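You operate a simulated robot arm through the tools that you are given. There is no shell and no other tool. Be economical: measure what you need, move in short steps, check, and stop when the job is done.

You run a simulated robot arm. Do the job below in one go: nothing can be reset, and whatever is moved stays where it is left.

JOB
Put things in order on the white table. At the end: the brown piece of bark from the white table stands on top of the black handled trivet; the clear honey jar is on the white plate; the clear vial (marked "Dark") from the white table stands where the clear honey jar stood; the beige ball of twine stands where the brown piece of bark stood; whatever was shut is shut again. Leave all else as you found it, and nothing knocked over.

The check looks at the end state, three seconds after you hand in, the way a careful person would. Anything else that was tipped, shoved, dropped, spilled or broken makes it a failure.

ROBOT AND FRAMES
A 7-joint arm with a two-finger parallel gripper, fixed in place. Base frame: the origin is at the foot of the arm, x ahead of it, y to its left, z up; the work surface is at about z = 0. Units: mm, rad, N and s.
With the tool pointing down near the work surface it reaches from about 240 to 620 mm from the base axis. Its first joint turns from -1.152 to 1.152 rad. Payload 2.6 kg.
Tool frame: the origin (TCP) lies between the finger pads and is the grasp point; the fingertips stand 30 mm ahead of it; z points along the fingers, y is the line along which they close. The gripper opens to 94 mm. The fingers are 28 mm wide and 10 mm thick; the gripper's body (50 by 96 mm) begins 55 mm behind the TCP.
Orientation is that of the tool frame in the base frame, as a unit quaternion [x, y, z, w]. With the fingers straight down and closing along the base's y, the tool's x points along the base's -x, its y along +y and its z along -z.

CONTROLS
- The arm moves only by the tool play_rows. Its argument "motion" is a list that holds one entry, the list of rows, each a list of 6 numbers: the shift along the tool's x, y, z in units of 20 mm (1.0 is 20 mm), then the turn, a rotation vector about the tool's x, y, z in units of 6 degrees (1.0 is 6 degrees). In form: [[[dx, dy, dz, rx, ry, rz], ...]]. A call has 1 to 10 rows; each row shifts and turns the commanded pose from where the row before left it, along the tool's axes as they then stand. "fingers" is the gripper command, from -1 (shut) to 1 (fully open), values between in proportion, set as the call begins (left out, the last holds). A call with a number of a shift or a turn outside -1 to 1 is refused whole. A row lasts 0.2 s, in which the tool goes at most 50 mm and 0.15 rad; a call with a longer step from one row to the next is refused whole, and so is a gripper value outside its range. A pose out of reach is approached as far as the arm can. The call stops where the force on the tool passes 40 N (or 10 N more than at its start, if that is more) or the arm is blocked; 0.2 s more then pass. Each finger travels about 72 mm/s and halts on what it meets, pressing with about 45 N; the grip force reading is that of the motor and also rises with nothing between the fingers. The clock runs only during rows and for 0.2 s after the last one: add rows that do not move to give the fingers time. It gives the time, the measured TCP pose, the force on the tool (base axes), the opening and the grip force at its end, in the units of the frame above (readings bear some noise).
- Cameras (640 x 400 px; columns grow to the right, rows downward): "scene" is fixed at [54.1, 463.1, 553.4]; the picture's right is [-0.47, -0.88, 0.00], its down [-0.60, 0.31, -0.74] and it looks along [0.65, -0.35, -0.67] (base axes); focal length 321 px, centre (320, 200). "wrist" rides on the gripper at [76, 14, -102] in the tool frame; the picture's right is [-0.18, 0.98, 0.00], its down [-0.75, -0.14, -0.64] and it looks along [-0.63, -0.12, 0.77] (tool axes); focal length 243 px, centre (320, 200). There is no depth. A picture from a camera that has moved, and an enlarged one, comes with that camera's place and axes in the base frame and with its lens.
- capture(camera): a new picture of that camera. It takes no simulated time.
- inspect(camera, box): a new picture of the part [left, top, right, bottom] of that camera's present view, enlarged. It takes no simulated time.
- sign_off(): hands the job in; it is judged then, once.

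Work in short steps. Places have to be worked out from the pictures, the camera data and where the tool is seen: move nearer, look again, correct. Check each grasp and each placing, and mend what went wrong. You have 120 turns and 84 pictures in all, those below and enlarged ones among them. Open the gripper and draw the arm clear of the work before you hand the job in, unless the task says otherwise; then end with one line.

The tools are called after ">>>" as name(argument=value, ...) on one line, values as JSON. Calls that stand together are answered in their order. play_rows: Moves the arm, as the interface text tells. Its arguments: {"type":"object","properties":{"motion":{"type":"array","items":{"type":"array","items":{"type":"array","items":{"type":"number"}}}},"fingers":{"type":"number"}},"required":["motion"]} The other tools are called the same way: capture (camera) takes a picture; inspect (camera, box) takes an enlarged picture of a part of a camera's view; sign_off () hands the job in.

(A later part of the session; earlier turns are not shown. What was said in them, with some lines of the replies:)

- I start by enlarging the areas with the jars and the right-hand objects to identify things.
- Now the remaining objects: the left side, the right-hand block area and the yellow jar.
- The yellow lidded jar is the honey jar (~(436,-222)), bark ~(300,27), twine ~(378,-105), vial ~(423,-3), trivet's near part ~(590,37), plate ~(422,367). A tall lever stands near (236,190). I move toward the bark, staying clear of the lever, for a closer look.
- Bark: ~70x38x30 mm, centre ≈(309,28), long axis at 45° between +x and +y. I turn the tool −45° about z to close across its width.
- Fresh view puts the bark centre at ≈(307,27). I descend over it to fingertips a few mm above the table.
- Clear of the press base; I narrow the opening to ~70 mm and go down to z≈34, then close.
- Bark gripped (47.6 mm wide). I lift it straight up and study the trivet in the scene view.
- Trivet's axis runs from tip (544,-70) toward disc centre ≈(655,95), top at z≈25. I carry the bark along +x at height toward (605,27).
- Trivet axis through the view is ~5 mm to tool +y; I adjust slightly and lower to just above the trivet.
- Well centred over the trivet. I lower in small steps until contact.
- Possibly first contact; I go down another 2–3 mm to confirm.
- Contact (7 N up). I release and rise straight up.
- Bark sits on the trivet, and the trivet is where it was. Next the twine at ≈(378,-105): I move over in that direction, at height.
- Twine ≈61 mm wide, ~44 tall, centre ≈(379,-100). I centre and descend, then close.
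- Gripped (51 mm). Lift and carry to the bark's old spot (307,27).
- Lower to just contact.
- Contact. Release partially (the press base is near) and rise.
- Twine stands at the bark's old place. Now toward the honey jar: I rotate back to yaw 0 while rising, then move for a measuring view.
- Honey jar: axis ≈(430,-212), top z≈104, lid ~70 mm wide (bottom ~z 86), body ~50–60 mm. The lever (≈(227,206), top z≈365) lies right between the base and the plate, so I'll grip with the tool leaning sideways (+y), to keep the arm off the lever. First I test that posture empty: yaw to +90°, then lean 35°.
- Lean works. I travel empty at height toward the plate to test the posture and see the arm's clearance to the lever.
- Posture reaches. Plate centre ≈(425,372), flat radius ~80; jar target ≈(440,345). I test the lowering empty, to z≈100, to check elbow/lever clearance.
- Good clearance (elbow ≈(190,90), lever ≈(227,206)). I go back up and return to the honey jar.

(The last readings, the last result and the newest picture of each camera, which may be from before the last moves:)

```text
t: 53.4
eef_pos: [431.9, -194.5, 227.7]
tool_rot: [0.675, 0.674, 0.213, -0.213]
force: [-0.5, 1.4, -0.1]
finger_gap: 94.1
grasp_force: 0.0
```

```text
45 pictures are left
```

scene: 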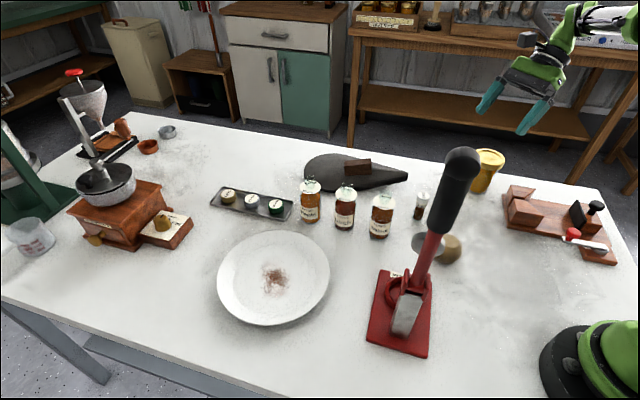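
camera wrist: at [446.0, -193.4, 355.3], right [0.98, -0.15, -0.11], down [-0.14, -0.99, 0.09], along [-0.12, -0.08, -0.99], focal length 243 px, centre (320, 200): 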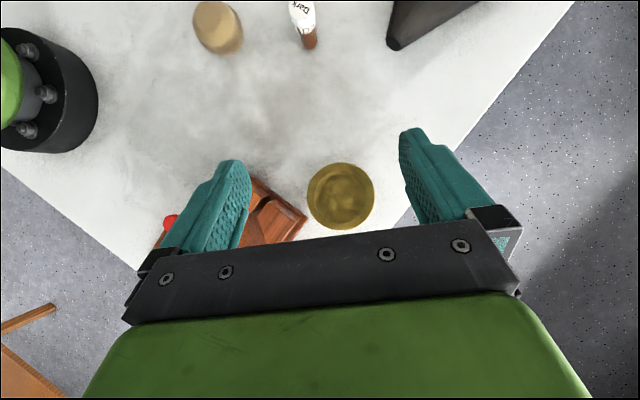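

Lid here appears at ≈(437,-213) vs. 430 earlier; I descend partway above the lid and re-check.

>>> play_rows(motion=[[[-0.8, 0.03, 0.63, 0, 0, 0], [-0.8, 0.03, 0.63, 0, 0, 0], [-0.8, 0.03, 0.63, 0, 0, 0], [-0.8, 0.03, 0.63, 0, 0, 0], [0, 0, 0, 0, 0, 0]]])

>>> capture(camera="wrist")

>>> inspect(camera="scene", box=[430, 90, 590, 210])

```text
t: 54.6
eef_pos: [436.0, -219.3, 148.7]
tool_rot: [0.674, 0.675, 0.212, -0.213]
force: [-0.9, 0.3, 0.1]
finger_gap: 94.1
grasp_force: 0.0
```

```text
44 pictures are left
camera wrist: at [449.1, -217.1, 277.1], right [0.98, -0.15, -0.11], down [-0.14, -0.99, 0.09], along [-0.12, -0.08, -0.99], focal length 243 px, centre (320, 200)
```

wrist: 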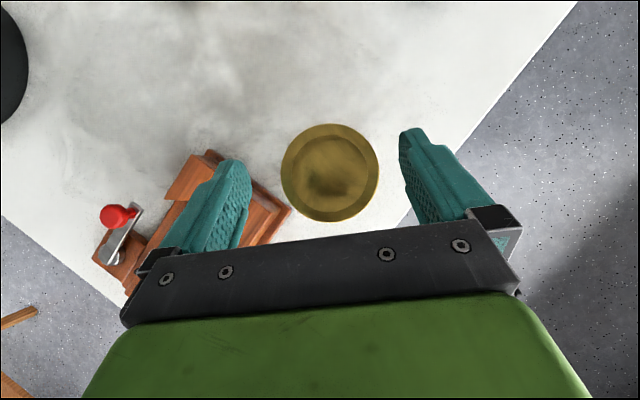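

```text
3.33 times, centred on (510, 150) of scene
camera zoom: at [54.1, 463.1, 553.4], right [-0.47, -0.88, 0.0], down [-0.6, 0.31, -0.74], along [0.65, -0.35, -0.67], focal length 1070 px, centre (-313, 367)
```

zoom: 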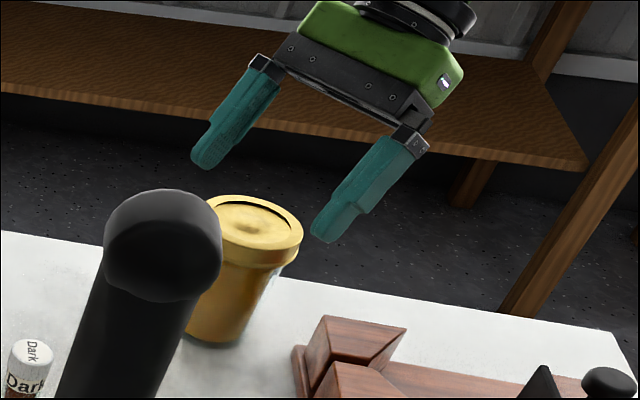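

Fingers are centred over the lid (≈(438,-212)) with ~12 mm each side. I descend vertically to the grip height (TCP z≈66).

>>> play_rows(motion=[[[-0.35, 0.05, 0.5, 0, 0, 0], [-0.35, 0, 0.5, 0, 0, 0], [-0.45, 0, 0.64, 0, 0, 0], [-0.45, 0, 0.64, 0, 0, 0], [-0.45, 0, 0.64, 0, 0, 0], [-0.34, 0, 0.48, 0, 0, 0], [0, 0, 0, 0, 0, 0]]])

>>> capture(camera="wrist")

>>> inspect(camera="scene", box=[430, 110, 590, 230])

```text
t: 56.2
eef_pos: [436.8, -218.9, 66.4]
tool_rot: [0.675, 0.674, 0.212, -0.211]
force: [0.7, -0.8, -0.3]
finger_gap: 93.9
grasp_force: 0.2
```

```text
42 pictures are left
camera wrist: at [450.4, -215.8, 194.4], right [0.98, -0.15, -0.11], down [-0.14, -0.99, 0.09], along [-0.12, -0.08, -0.99], focal length 243 px, centre (320, 200)
```

wrist: 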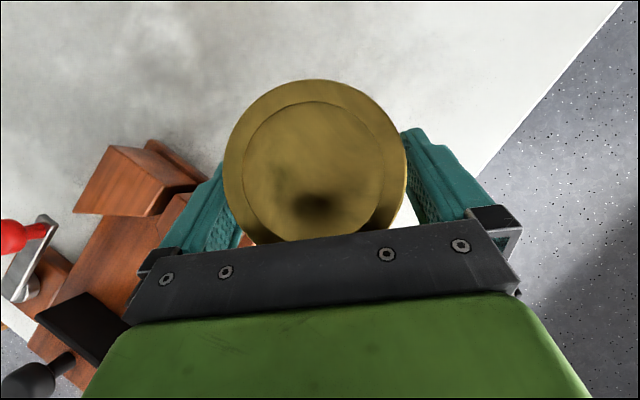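

```text
3.33 times, centred on (510, 170) of scene
camera zoom: at [54.1, 463.1, 553.4], right [-0.47, -0.88, 0.0], down [-0.6, 0.31, -0.74], along [0.65, -0.35, -0.67], focal length 1070 px, centre (-313, 300)
```

zoom: 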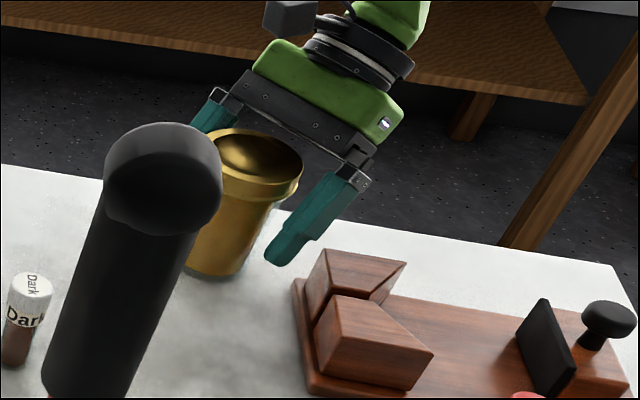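

The leaned fingers beside the lid would pinch the lid's edge first, so I narrow to ~82 mm and slide the tool 15 mm along −tool x (back/down) so the pads meet the body below the lid.

>>> play_rows(motion=[[[0, 0.06, 0, 0, 0, 0], [-0.25, 0, 0, 0, 0, 0], [-0.25, 0, 0, 0, 0, 0], [-0.25, 0, 0, 0, 0, 0], [0, 0, 0, 0, 0, 0]]], fingers=0.75)

>>> capture(camera="wrist")

>>> inspect(camera="scene", box=[430, 110, 590, 230])

```text
t: 57.4
eef_pos: [437.6, -231.4, 57.6]
tool_rot: [0.674, 0.675, 0.213, -0.212]
force: [0.2, -0.3, 0.5]
finger_gap: 82.3
grasp_force: 0.1
```

```text
40 pictures are left
camera wrist: at [451.6, -229.1, 186.0], right [0.98, -0.15, -0.11], down [-0.14, -0.99, 0.09], along [-0.12, -0.08, -0.99], focal length 243 px, centre (320, 200)
```

wrist: 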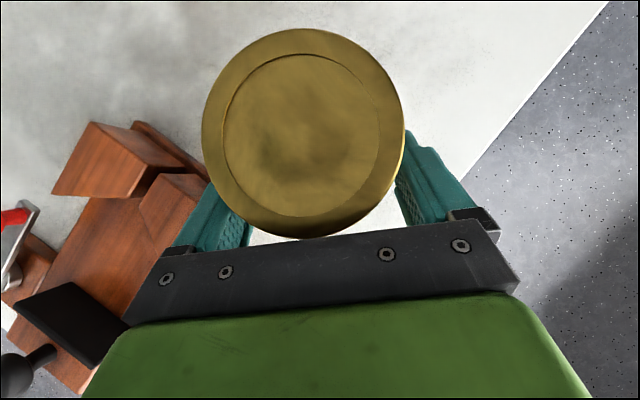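

```text
3.33 times, centred on (510, 170) of scene
camera zoom: at [54.1, 463.1, 553.4], right [-0.47, -0.88, 0.0], down [-0.6, 0.31, -0.74], along [0.65, -0.35, -0.67], focal length 1070 px, centre (-313, 300)
```

zoom: 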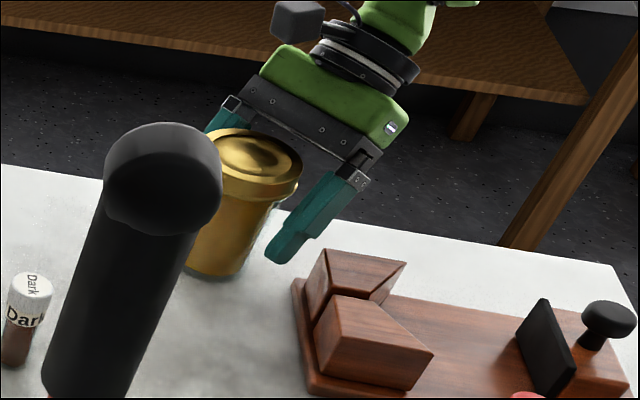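

No contact with the block. Close on the jar body.

>>> play_rows(motion=[[[0, 0, 0, 0, 0, 0], [0, 0, 0, 0, 0, 0], [0, 0, 0, 0, 0, 0], [0, 0, 0, 0, 0, 0]]], fingers=-1)

>>> capture(camera="wrist")

>>> inspect(camera="scene", box=[430, 110, 590, 230])

```text
t: 58.4
eef_pos: [438.8, -232.1, 58.2]
tool_rot: [0.674, 0.674, 0.213, -0.212]
force: [-1.3, -0.3, 0.7]
finger_gap: 62.4
grasp_force: 45.3
```

```text
38 pictures are left
camera wrist: at [451.5, -229.0, 185.9], right [0.98, -0.15, -0.11], down [-0.14, -0.99, 0.09], along [-0.12, -0.08, -0.99], focal length 243 px, centre (320, 200)
```

wrist: 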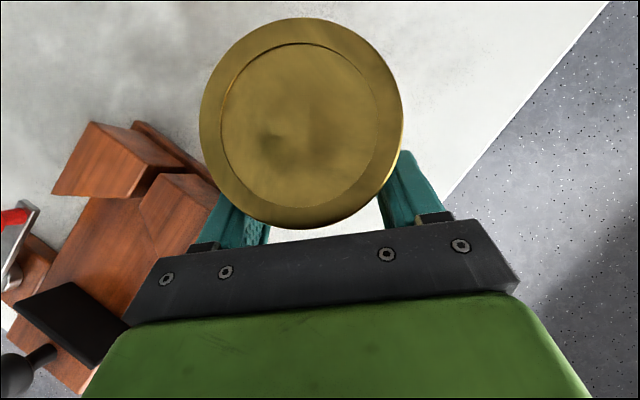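

```text
3.33 times, centred on (510, 170) of scene
camera zoom: at [54.1, 463.1, 553.4], right [-0.47, -0.88, 0.0], down [-0.6, 0.31, -0.74], along [0.65, -0.35, -0.67], focal length 1070 px, centre (-313, 300)
```

zoom: 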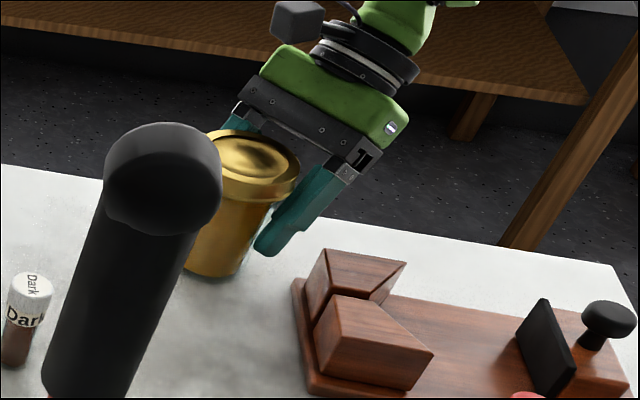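

Grip 62.4 mm: that fits the clear glass body being wider than the honey inside. I lift slightly and check it hangs straight.

>>> play_rows(motion=[[[0.14, 0, -0.2, 0, 0, 0], [0.29, 0, -0.41, 0, 0, 0], [0.43, 0, -0.61, 0, 0, 0], [0.43, 0, -0.61, 0, 0, 0], [0, 0, 0, 0, 0, 0]]])

>>> inspect(camera="scene", box=[430, 90, 590, 210])

>>> capture(camera="wrist")

```text
t: 59.6
eef_pos: [438.7, -230.7, 102.0]
tool_rot: [0.674, 0.674, 0.213, -0.213]
force: [0.0, -0.1, -4.5]
finger_gap: 62.1
grasp_force: 45.0
```

```text
3.33 times, centred on (510, 150) of scene
camera zoom: at [54.1, 463.1, 553.4], right [-0.47, -0.88, 0.0], down [-0.6, 0.31, -0.74], along [0.65, -0.35, -0.67], focal length 1070 px, centre (-313, 367)
```

zoom: 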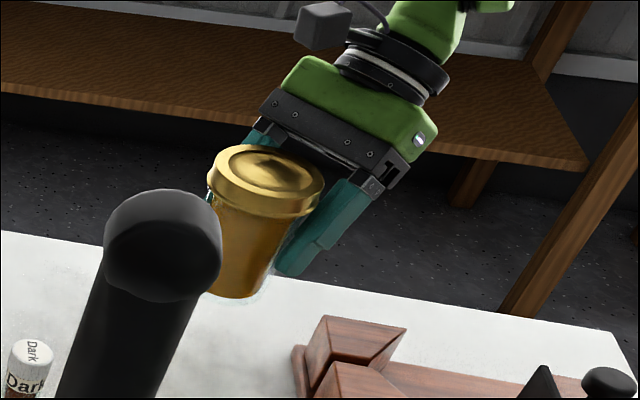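

```text
35 pictures are left
camera wrist: at [451.7, -229.0, 230.4], right [0.98, -0.15, -0.11], down [-0.14, -0.99, 0.09], along [-0.12, -0.08, -0.99], focal length 243 px, centre (320, 200)
```

wrist: 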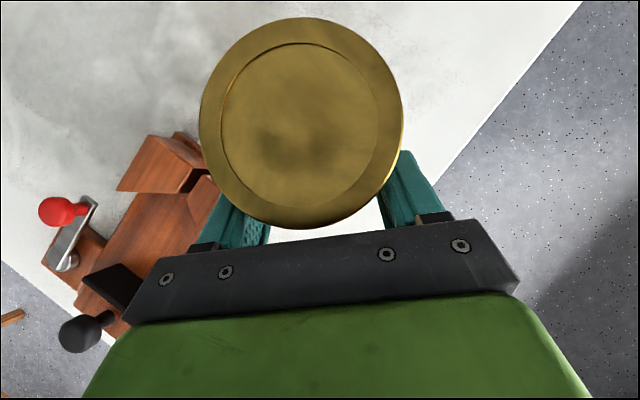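

Secure (~0.5 kg), not slipping. Lift higher and carry to the plate.

>>> play_rows(motion=[[[0.45, 0, -0.64, 0, 0, 0], [0.5, 0, -0.72, 0, 0, 0], [0.5, 0, -0.72, 0, 0, 0], [0.5, 0, -0.72, 0, 0, 0], [0.5, 0, -0.72, 0, 0, 0], [0.4, 0, -0.57, 0, 0, 0], [0.3, 0, 0.21, 0, 0, 0], [0.6, 0, 0.42, 0, 0, 0], [0.8, 0, 0.56, 0, 0, 0], [0.9, 0, 0.63, 0, 0, 0]]])

>>> play_rows(motion=[[[0.9, 0, 0.63, 0, 0, 0], [0.9, 0, 0.63, 0, 0, 0], [0.9, 0, 0.63, 0, 0, 0], [0.9, 0, 0.63, 0, 0, 0], [0.9, 0, 0.63, 0, 0, 0], [0.9, 0, 0.63, 0, 0, 0], [0.9, 0, 0.63, 0, 0, 0], [0.9, 0, 0.63, 0, 0, 0], [0.9, 0, 0.63, 0, 0, 0], [0.9, 0, 0.63, 0, 0, 0]]])

>>> play_rows(motion=[[[0.9, 0, 0.63, 0, 0, 0], [0.9, 0, 0.63, 0, 0, 0], [0.9, 0, 0.63, 0, 0, 0], [0.9, 0, 0.63, 0, 0, 0], [0.9, 0, 0.63, 0, 0, 0], [0.9, 0, 0.63, 0, 0, 0], [0.9, 0, 0.63, 0, 0, 0], [0.9, 0, 0.63, 0, 0, 0], [0.6, 0, 0.42, 0, 0, 0], [0.3, 0, 0.21, 0, 0, 0]]])

>>> capture(camera="scene")

```text
t: 61.8
eef_pos: [436.6, -168.7, 200.0]
tool_rot: [0.675, 0.674, 0.213, -0.213]
force: [0.0, -0.4, -4.5]
finger_gap: 61.9
grasp_force: 45.0
```

```text
t: 64.0
eef_pos: [437.5, 53.6, 202.7]
tool_rot: [0.675, 0.674, 0.213, -0.212]
force: [-0.7, 0.3, -4.6]
finger_gap: 62.0
grasp_force: 45.0
```

```text
t: 66.2
eef_pos: [438.0, 249.8, 201.5]
tool_rot: [0.674, 0.675, 0.212, -0.212]
force: [0.4, 0.4, -4.9]
finger_gap: 62.0
grasp_force: 45.2
```

```text
34 pictures are left
```

scene: 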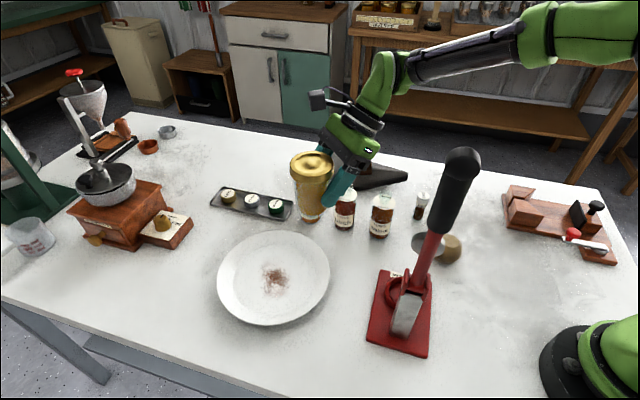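

Continue to above the plate and lower partway.

>>> play_rows(motion=[[[0.7, 0.03, 0.49, 0, 0, 0], [0.9, 0.03, 0.63, 0, 0, 0], [0.9, 0.03, 0.63, 0, 0, 0], [0.5, 0, 0.35, 0, 0, 0], [-0.4, 0, 0.57, 0, 0, 0], [-0.5, 0, 0.72, 0, 0, 0], [-0.5, 0, 0.72, 0, 0, 0], [-0.5, 0, 0.72, 0, 0, 0], [-0.5, 0, 0.72, 0, 0, 0], [0, 0, 0, 0, 0, 0]]])

>>> capture(camera="scene")

>>> capture(camera="wrist")

```text
t: 68.4
eef_pos: [438.3, 323.2, 118.3]
tool_rot: [0.674, 0.675, 0.212, -0.213]
force: [0.6, 0.2, -4.9]
finger_gap: 62.0
grasp_force: 45.3
```

```text
33 pictures are left
```

scene: 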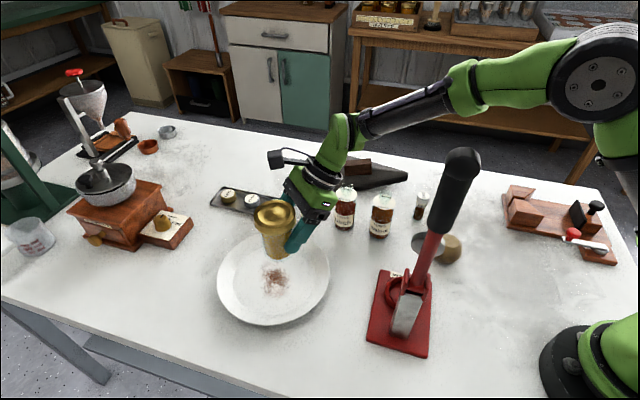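

```text
32 pictures are left
camera wrist: at [451.5, 325.9, 247.5], right [0.98, -0.15, -0.11], down [-0.14, -0.99, 0.09], along [-0.12, -0.08, -0.99], focal length 243 px, centre (320, 200)
```

wrist: 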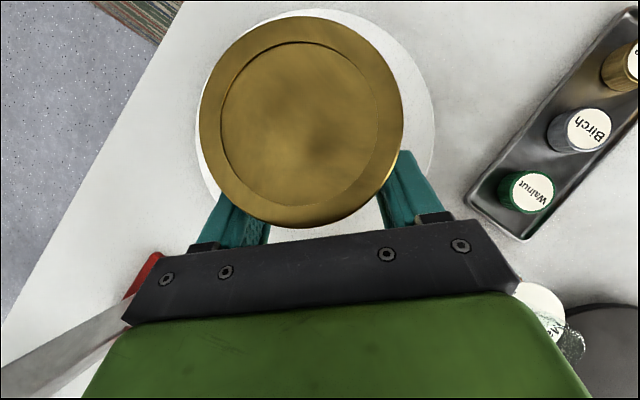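

Jar hangs upright over the plate at ≈(438,346). Lower to just above the plate.

>>> play_rows(motion=[[[-0.3, 0, 0.43, 0, 0, 0], [-0.35, 0, 0.5, 0, 0, 0], [-0.3, 0, 0.43, 0, 0, 0], [-0.2, 0, 0.28, 0, 0, 0], [0, 0, 0, 0, 0, 0]]])

>>> inspect(camera="scene", box=[210, 170, 350, 275])

```text
t: 69.6
eef_pos: [439.8, 323.1, 77.7]
tool_rot: [0.674, 0.675, 0.212, -0.213]
force: [-0.7, -0.2, -4.8]
finger_gap: 62.1
grasp_force: 45.5
```

```text
3.81 times, centred on (280, 222) of scene
camera zoom: at [54.1, 463.2, 553.4], right [-0.47, -0.88, 0.0], down [-0.6, 0.31, -0.74], along [0.65, -0.35, -0.67], focal length 1223 px, centre (472, 114)
```

zoom: 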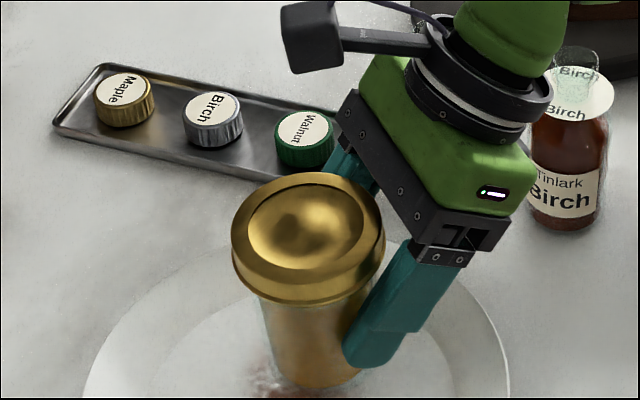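

Now small downward steps until contact.

>>> play_rows(motion=[[[-0.06, 0, 0.082, 0, 0, 0], [-0.06, 0, 0.082, 0, 0, 0], [-0.06, 0, 0.082, 0, 0, 0], [0, 0, 0, 0, 0, 0]]])

>>> play_rows(motion=[[[-0.06, 0, 0.082, 0, 0, 0], [0, 0, 0, 0, 0, 0]]])

>>> play_rows(motion=[[[-0.06, 0, 0.082, 0, 0, 0], [0, 0, 0, 0, 0, 0]]])

```text
t: 70.6
eef_pos: [439.8, 323.5, 71.8]
tool_rot: [0.675, 0.674, 0.213, -0.213]
force: [0.2, 0.0, -4.5]
finger_gap: 62.1
grasp_force: 45.2
```

```text
t: 71.2
eef_pos: [440.2, 323.4, 69.1]
tool_rot: [0.674, 0.675, 0.213, -0.213]
force: [0.2, -0.5, -4.4]
finger_gap: 62.1
grasp_force: 45.1
```

```text
t: 71.8
eef_pos: [440.9, 322.6, 67.0]
tool_rot: [0.674, 0.675, 0.212, -0.212]
force: [0.0, 0.6, -3.5]
finger_gap: 61.8
grasp_force: 44.8
```

>>> play_rows(motion=[[[-0.03, 0, 0.041, 0, 0, 0], [0, 0, 0, 0, 0, 0]]])

>>> play_rows(motion=[[[-0.03, 0, 0.041, 0, 0, 0], [0, 0, 0, 0, 0, 0]]])

>>> play_rows(motion=[[[-0.03, 0, 0.041, 0, 0, 0], [0, 0, 0, 0, 0, 0]]])

```text
t: 72.4
eef_pos: [439.9, 321.9, 66.3]
tool_rot: [0.674, 0.674, 0.213, -0.212]
force: [-0.5, 0.4, -5.6]
finger_gap: 62.2
grasp_force: 45.1
```

```text
t: 73.0
eef_pos: [439.3, 322.8, 65.7]
tool_rot: [0.674, 0.675, 0.213, -0.213]
force: [0.1, -0.1, -4.2]
finger_gap: 62.0
grasp_force: 44.7
```

```text
t: 73.6
eef_pos: [439.4, 322.6, 63.7]
tool_rot: [0.675, 0.674, 0.213, -0.212]
force: [0.2, 1.2, -3.7]
finger_gap: 62.1
grasp_force: 45.7
```

No contact yet; continue 1 mm steps.

>>> play_rows(motion=[[[-0.03, 0, 0.041, 0, 0, 0], [0, 0, 0, 0, 0, 0]]])

>>> play_rows(motion=[[[-0.03, 0, 0.041, 0, 0, 0], [0, 0, 0, 0, 0, 0]]])

```text
t: 74.2
eef_pos: [440.1, 323.4, 63.7]
tool_rot: [0.675, 0.674, 0.213, -0.212]
force: [0.0, -0.5, -4.3]
finger_gap: 62.4
grasp_force: 45.2
```

```text
t: 74.8
eef_pos: [440.4, 323.1, 62.0]
tool_rot: [0.675, 0.674, 0.213, -0.212]
force: [-0.5, -1.3, -0.9]
finger_gap: 61.9
grasp_force: 44.7
```

Contact has begun (load going off). Half a millimetre more and release.

>>> play_rows(motion=[[[-0.02, 0, 0.028, 0, 0, 0], [0, 0, 0, 0, 0, 0]]])

>>> play_rows(motion=[[[0, 0, 0, 0, 0, 0], [0, 0, 0, 0, 0, 0], [0, 0, 0, 0, 0, 0]]], fingers=0.8)

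>>> capture(camera="wrist")

>>> inspect(camera="scene", box=[210, 190, 350, 295])

```text
t: 75.4
eef_pos: [439.8, 323.5, 63.0]
tool_rot: [0.675, 0.674, 0.214, -0.213]
force: [-1.0, -2.8, 6.9]
finger_gap: 61.6
grasp_force: 45.2
```

```text
t: 76.2
eef_pos: [439.4, 323.1, 61.6]
tool_rot: [0.674, 0.675, 0.212, -0.213]
force: [-0.6, 0.1, 0.5]
finger_gap: 84.8
grasp_force: 0.1
```

```text
30 pictures are left
camera wrist: at [453.0, 325.6, 190.0], right [0.98, -0.15, -0.11], down [-0.14, -0.99, 0.09], along [-0.12, -0.08, -0.99], focal length 243 px, centre (320, 200)
```

wrist: 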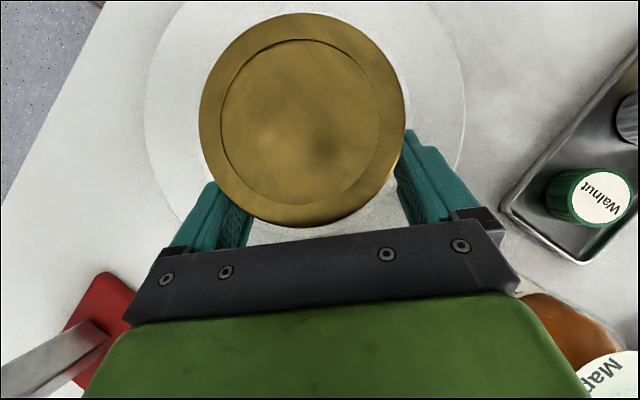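

```text
3.81 times, centred on (280, 242) of scene
camera zoom: at [54.1, 463.1, 553.4], right [-0.47, -0.88, 0.0], down [-0.6, 0.31, -0.74], along [0.65, -0.35, -0.67], focal length 1223 px, centre (472, 38)
```

zoom: 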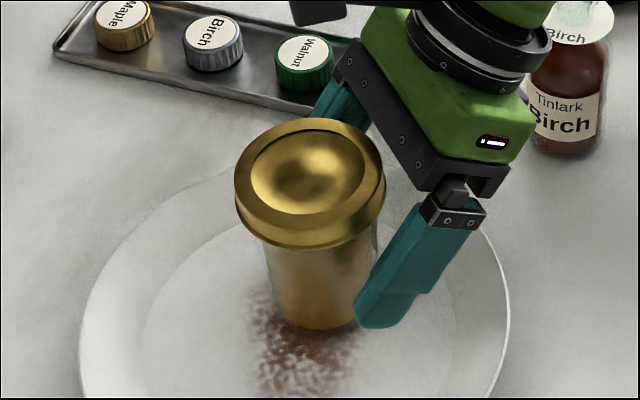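

Jar stands on the plate upright. I back out along the tool axis.

>>> play_rows(motion=[[[0, 0, -0.4, 0, 0, 0], [0, 0, -0.8, 0, 0, 0], [0, 0, -0.9, 0, 0, 0], [0, 0, -0.9, 0, 0, 0], [0, 0, -0.9, 0, 0, 0], [0, 0, -0.9, 0, 0, 0], [0.57, 0, -0.82, 0, 0, 0], [0.57, 0, -0.82, 0, 0, 0], [0.57, 0, -0.82, 0, 0, 0], [0, 0, 0, 0, 0, 0]]])

>>> capture(camera="scene")

```text
t: 78.4
eef_pos: [439.2, 267.1, 201.5]
tool_rot: [0.674, 0.674, 0.213, -0.213]
force: [1.4, -0.2, 0.4]
finger_gap: 84.8
grasp_force: 0.1
```

```text
28 pictures are left
```

scene: 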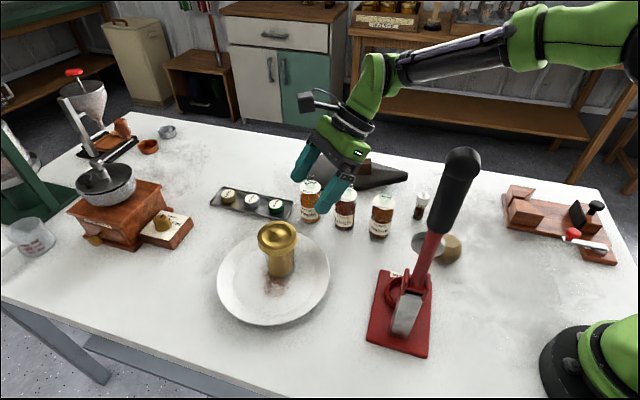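

Move back over the vial's area (~(423,-3)) at height, then straighten the tool to vertical.

>>> play_rows(motion=[[[-0.98, 0, -0.69, 0, 0, 0], [-0.98, 0, -0.69, 0, 0, 0], [-0.98, 0, -0.69, 0, 0, 0], [-0.98, 0, -0.69, 0, 0, 0], [-0.98, 0, -0.69, 0, 0, 0], [-0.98, 0, -0.69, 0, 0, 0], [-0.98, 0, -0.69, 0, 0, 0], [-0.98, 0, -0.69, 0, 0, 0], [-0.98, 0, -0.69, 0, 0, 0], [-0.98, 0, -0.69, 0, 0, 0]]])

>>> play_rows(motion=[[[-0.98, 0, -0.69, 0, 0, 0], [0, 0, 0, 0, -1, 0], [0, 0, 0, 0, -1, 0], [0, 0, 0, 0, -1, 0], [0, 0, 0, 0, -1, 0], [0, 0, 0, 0, -1, 0], [0, 0, 0, 0, -0.833, 0], [0, 0, 0, 0, 0, 0]]])

>>> capture(camera="wrist")

```text
t: 80.6
eef_pos: [439.2, 27.4, 200.3]
tool_rot: [0.674, 0.675, 0.212, -0.213]
force: [-0.4, 0.6, 0.4]
finger_gap: 84.5
grasp_force: 0.0
```

```text
t: 82.4
eef_pos: [439.7, 3.4, 200.7]
tool_rot: [0.707, 0.707, -0.002, 0.001]
force: [0.1, 0.0, 0.6]
finger_gap: 84.6
grasp_force: 0.0
```

```text
27 pictures are left
camera wrist: at [452.8, 78.8, 304.7], right [0.98, -0.18, 0.0], down [-0.14, -0.75, 0.64], along [-0.12, -0.63, -0.77], focal length 243 px, centre (320, 200)
```

wrist: 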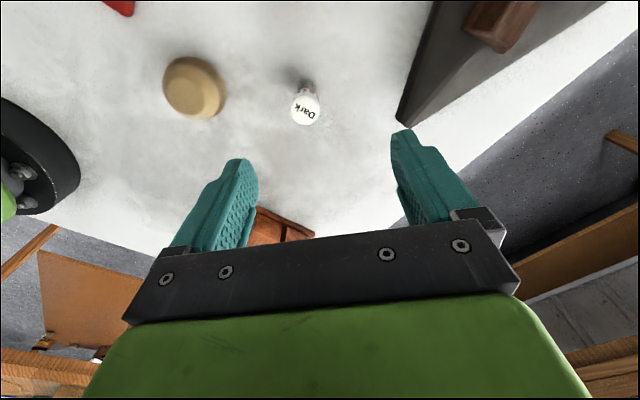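

Vial: axis ≈(423,0), top z≈78. Centre over it and descend to z≈42.

>>> play_rows(motion=[[[-0.09, -0.41, 0.5, 0, 0, 0], [-0.09, -0.41, 0.8, 0, 0, 0], [0, 0, 0.9, 0, 0, 0], [0, 0, 0.9, 0, 0, 0], [0, 0, 0.9, 0, 0, 0], [0, 0, 0.9, 0, 0, 0], [0, 0, 0, 0, 0, 0]]])

>>> capture(camera="wrist")

```text
t: 84.0
eef_pos: [424.3, -0.8, 102.7]
tool_rot: [0.707, 0.707, -0.001, -0.001]
force: [0.1, 0.0, -0.2]
finger_gap: 85.1
grasp_force: 0.1
```

```text
26 pictures are left
camera wrist: at [436.9, 74.8, 205.8], right [0.98, -0.18, 0.0], down [-0.14, -0.75, 0.64], along [-0.12, -0.63, -0.77], focal length 243 px, centre (320, 200)
```

wrist: 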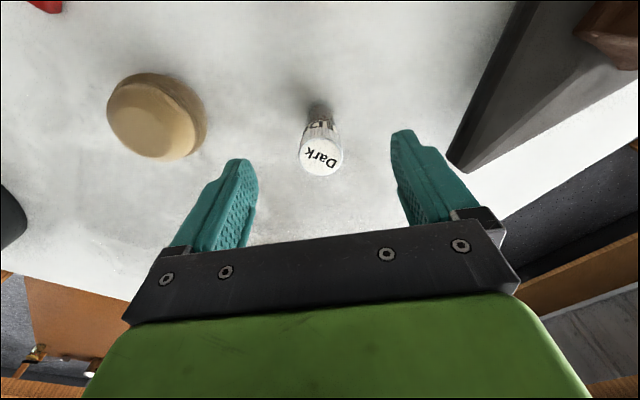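

Vial is at y≈+4; adjust, descend and close.

>>> play_rows(motion=[[[0.2, -0.06, 0.4, 0, 0, 0], [0, 0, 0.7, 0, 0, 0], [0, 0, 0.7, 0, 0, 0], [0, 0, 0.7, 0, 0, 0], [0, 0, 0.5, 0, 0, 0], [0, 0, 0, 0, 0, 0]]])

>>> play_rows(motion=[[[0, 0, 0, 0, 0, 0], [0, 0, 0, 0, 0, 0], [0, 0, 0, 0, 0, 0], [0, 0, 0, 0, 0, 0], [0, 0, 0, 0, 0, 0]]], fingers=-1)

>>> capture(camera="wrist")

```text
t: 85.4
eef_pos: [422.4, 4.9, 43.4]
tool_rot: [0.707, 0.707, 0.0, -0.001]
force: [-1.3, -0.1, -0.3]
finger_gap: 84.6
grasp_force: 0.0
```

```text
t: 86.6
eef_pos: [424.0, 6.2, 42.0]
tool_rot: [0.707, 0.707, 0.0, 0.0]
force: [-0.3, -0.1, 0.0]
finger_gap: 26.7
grasp_force: 44.5
```

```text
25 pictures are left
camera wrist: at [435.8, 80.1, 146.0], right [0.98, -0.18, 0.0], down [-0.14, -0.75, 0.64], along [-0.12, -0.63, -0.77], focal length 243 px, centre (320, 200)
```

wrist: 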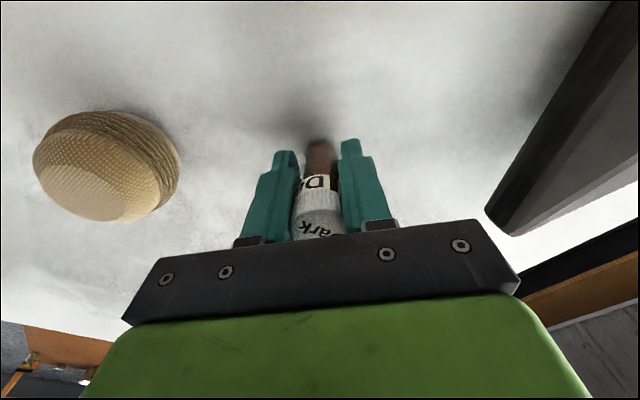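

Gripped (26.7 mm). Lift and carry to the honey jar's old spot (436,-212).

>>> play_rows(motion=[[[0, 0, -0.4, 0, 0, 0], [0, 0, -0.8, 0, 0, 0], [0, 0, -0.9, 0, 0, 0], [0, 0, -0.9, 0, 0, 0], [0, 0, -0.9, 0, 0, 0], [-0.5, 0, 0, 0, 0, 0], [-0.9, 0.06, 0, 0, 0, 0], [-1, 0.06, 0, 0, 0, 0], [-1, 0.06, 0, 0, 0, 0], [-1, 0.06, 0, 0, 0, 0]]])

>>> play_rows(motion=[[[-1, 0.06, 0, 0, 0, 0], [-1, 0.06, 0, 0, 0, 0], [-1, 0.06, 0, 0, 0, 0], [-1, 0.06, 0, 0, 0, 0], [-1, 0.06, 0, 0, 0, 0], [-1, 0.06, 0, 0, 0, 0], [-0.45, 0.06, 0, 0, 0, 0], [0, 0, 0, 0, 0, 0]]])

>>> capture(camera="scene")

>>> capture(camera="wrist")

```text
t: 88.8
eef_pos: [427.6, -83.7, 122.1]
tool_rot: [0.708, 0.707, 0.0, 0.0]
force: [0.0, 0.5, 0.3]
finger_gap: 26.5
grasp_force: 44.7
```

```text
t: 90.6
eef_pos: [436.3, -213.1, 121.9]
tool_rot: [0.707, 0.707, -0.001, 0.0]
force: [0.7, 0.7, -0.8]
finger_gap: 26.8
grasp_force: 44.9
```

```text
24 pictures are left
```

scene: 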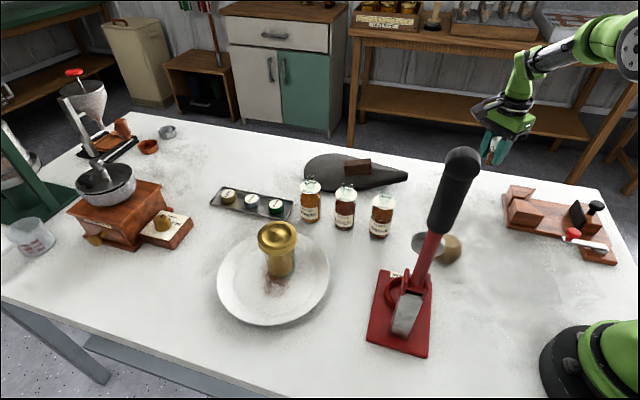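

```text
23 pictures are left
camera wrist: at [448.6, -138.5, 224.2], right [0.98, -0.18, 0.0], down [-0.14, -0.75, 0.64], along [-0.12, -0.63, -0.77], focal length 243 px, centre (320, 200)
```

wrist: 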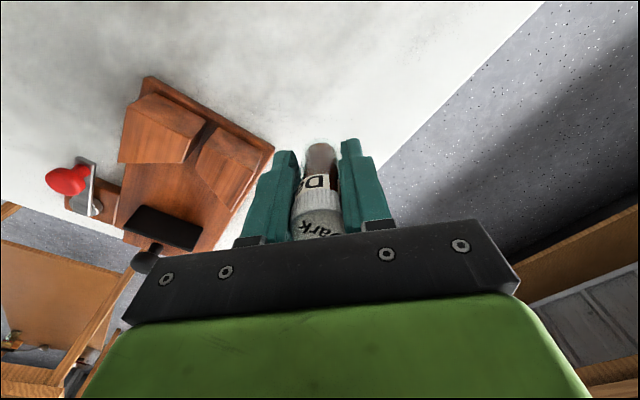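

Lower to just above the table.

>>> play_rows(motion=[[[0, 0, 0.5, 0, 0, 0], [0, 0, 0.8, 0, 0, 0], [0, 0, 0.8, 0, 0, 0], [0, 0, 0.8, 0, 0, 0], [0, 0, 0.6, 0, 0, 0], [0, 0, 0.25, 0, 0, 0], [0, 0, 0, 0, 0, 0]]])

>>> play_rows(motion=[[[0, 0, 0.07, 0, 0, 0], [0, 0, 0, 0, 0, 0]]])

>>> play_rows(motion=[[[0, 0, 0.05, 0, 0, 0], [0, 0, 0, 0, 0, 0]]])

```text
t: 92.2
eef_pos: [435.5, -212.7, 47.1]
tool_rot: [0.707, 0.707, -0.001, 0.0]
force: [0.0, -0.3, 0.4]
finger_gap: 26.6
grasp_force: 45.2
```

```text
t: 92.8
eef_pos: [436.5, -212.9, 45.1]
tool_rot: [0.707, 0.707, 0.0, 0.001]
force: [-0.2, -0.5, 0.1]
finger_gap: 26.2
grasp_force: 45.4
```

```text
t: 93.4
eef_pos: [435.1, -212.3, 44.6]
tool_rot: [0.707, 0.708, 0.0, 0.0]
force: [-0.9, -0.1, -0.5]
finger_gap: 26.5
grasp_force: 45.1
```

>>> play_rows(motion=[[[0, 0, 0.05, 0, 0, 0], [0, 0, 0, 0, 0, 0]]])

>>> play_rows(motion=[[[0, 0, 0.05, 0, 0, 0], [0, 0, 0, 0, 0, 0]]])

```text
t: 94.0
eef_pos: [435.3, -213.2, 43.0]
tool_rot: [0.707, 0.707, 0.0, 0.0]
force: [0.0, 0.0, -0.8]
finger_gap: 26.5
grasp_force: 44.5
```

```text
t: 94.6
eef_pos: [435.7, -211.9, 42.9]
tool_rot: [0.707, 0.707, 0.0, 0.0]
force: [-3.2, 1.2, 12.4]
finger_gap: 26.4
grasp_force: 45.5
```

Contact. Open a little (to ~50 mm), then rise straight up.

>>> play_rows(motion=[[[0, 0, 0, 0, 0, 0], [0, 0, 0, 0, 0, 0], [0, 0, 0, 0, 0, 0]]], fingers=0.1)

>>> play_rows(motion=[[[0, 0, -0.4, 0, 0, 0], [0, 0, -0.7, 0, 0, 0], [0, 0, -0.9, 0, 0, 0], [0, 0, -0.9, 0, 0, 0], [0, 0, -0.9, 0, 0, 0], [0, 0, -0.9, 0, 0, 0], [0, 0, -0.9, 0, 0, 0], [0, 0, -0.9, 0, 0, 0], [0, 0, -0.9, 0, 0, 0], [0, 0, 0, 0, 0, 0]]])

>>> capture(camera="scene")

>>> inspect(camera="scene", box=[430, 130, 590, 250])

>>> capture(camera="wrist")

```text
t: 95.4
eef_pos: [434.1, -211.2, 42.1]
tool_rot: [0.707, 0.707, 0.0, -0.001]
force: [0.4, -0.5, 0.7]
finger_gap: 51.6
grasp_force: 0.1
```

```text
t: 97.6
eef_pos: [434.5, -213.2, 189.3]
tool_rot: [0.707, 0.707, 0.0, 0.0]
force: [0.1, -0.3, 0.4]
finger_gap: 51.8
grasp_force: 0.1
```

```text
22 pictures are left
```

scene: 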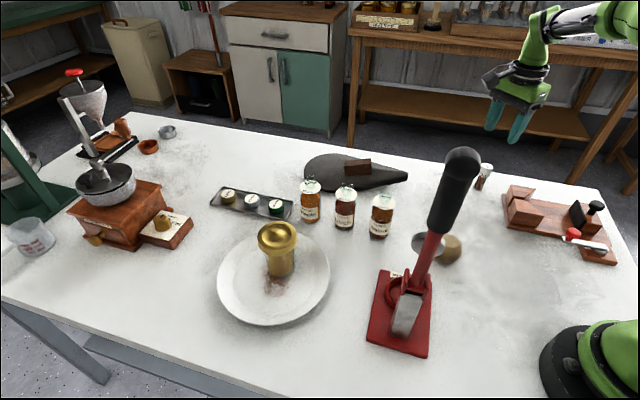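

```text
3.33 times, centred on (510, 190) of scene
camera zoom: at [54.1, 463.1, 553.4], right [-0.47, -0.88, 0.0], down [-0.6, 0.31, -0.74], along [0.65, -0.35, -0.67], focal length 1070 px, centre (-313, 233)
```

zoom: 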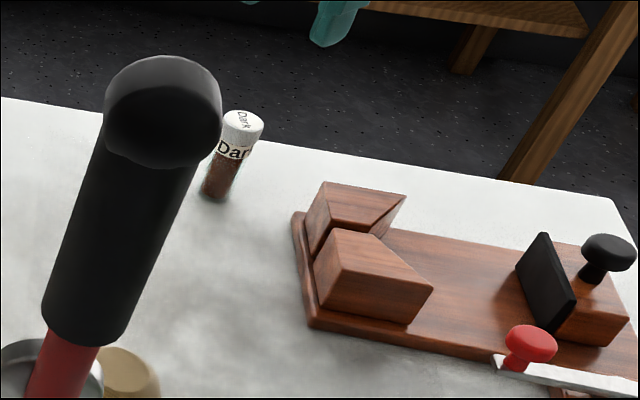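

```text
20 pictures are left
camera wrist: at [448.4, -138.2, 292.2], right [0.98, -0.18, 0.0], down [-0.14, -0.75, 0.64], along [-0.12, -0.63, -0.77], focal length 243 px, centre (320, 200)
```

wrist: 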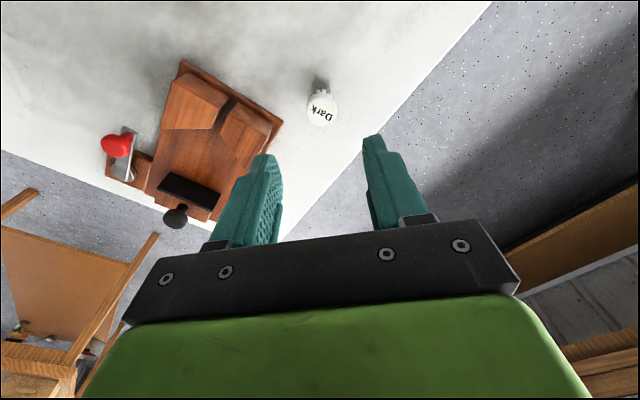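

Everything is in place: bark on the trivet, honey on the plate, vial in the honey's place, twine in the bark's place. I open the gripper and rise clear.

>>> play_rows(motion=[[[0, 0, -0.8, 0, 0, 0], [0, 0, -0.8, 0, 0, 0], [0, 0, -0.8, 0, 0, 0], [0, 0, 0, 0, 0, 0]]], fingers=1)

>>> inspect(camera="scene", box=[200, 140, 520, 340])

```text
t: 98.6
eef_pos: [435.3, -212.7, 237.2]
tool_rot: [0.707, 0.707, -0.001, 0.0]
force: [-0.2, 0.3, -0.3]
finger_gap: 94.3
grasp_force: 0.0
```

```text
2.00 times, centred on (360, 240) of scene
camera zoom: at [54.1, 463.1, 553.4], right [-0.47, -0.88, 0.0], down [-0.6, 0.31, -0.74], along [0.65, -0.35, -0.67], focal length 642 px, centre (240, 120)
```

zoom: 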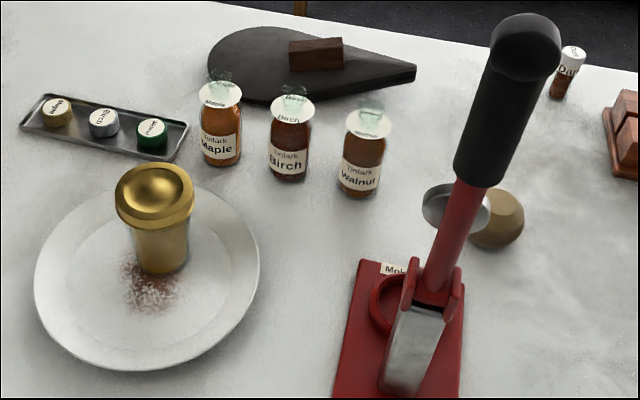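

The last picture shows all four items placed and upright and nothing else disturbed, so I hand in.

>>> sign_off()

```text
The job is handed in.
```

The job is handed in: the bark stands on the trivet, the honey jar is on the plate, the "Dark" vial stands where the honey jar was, and the twine stands where the bark was. Nothing was opened or knocked over.
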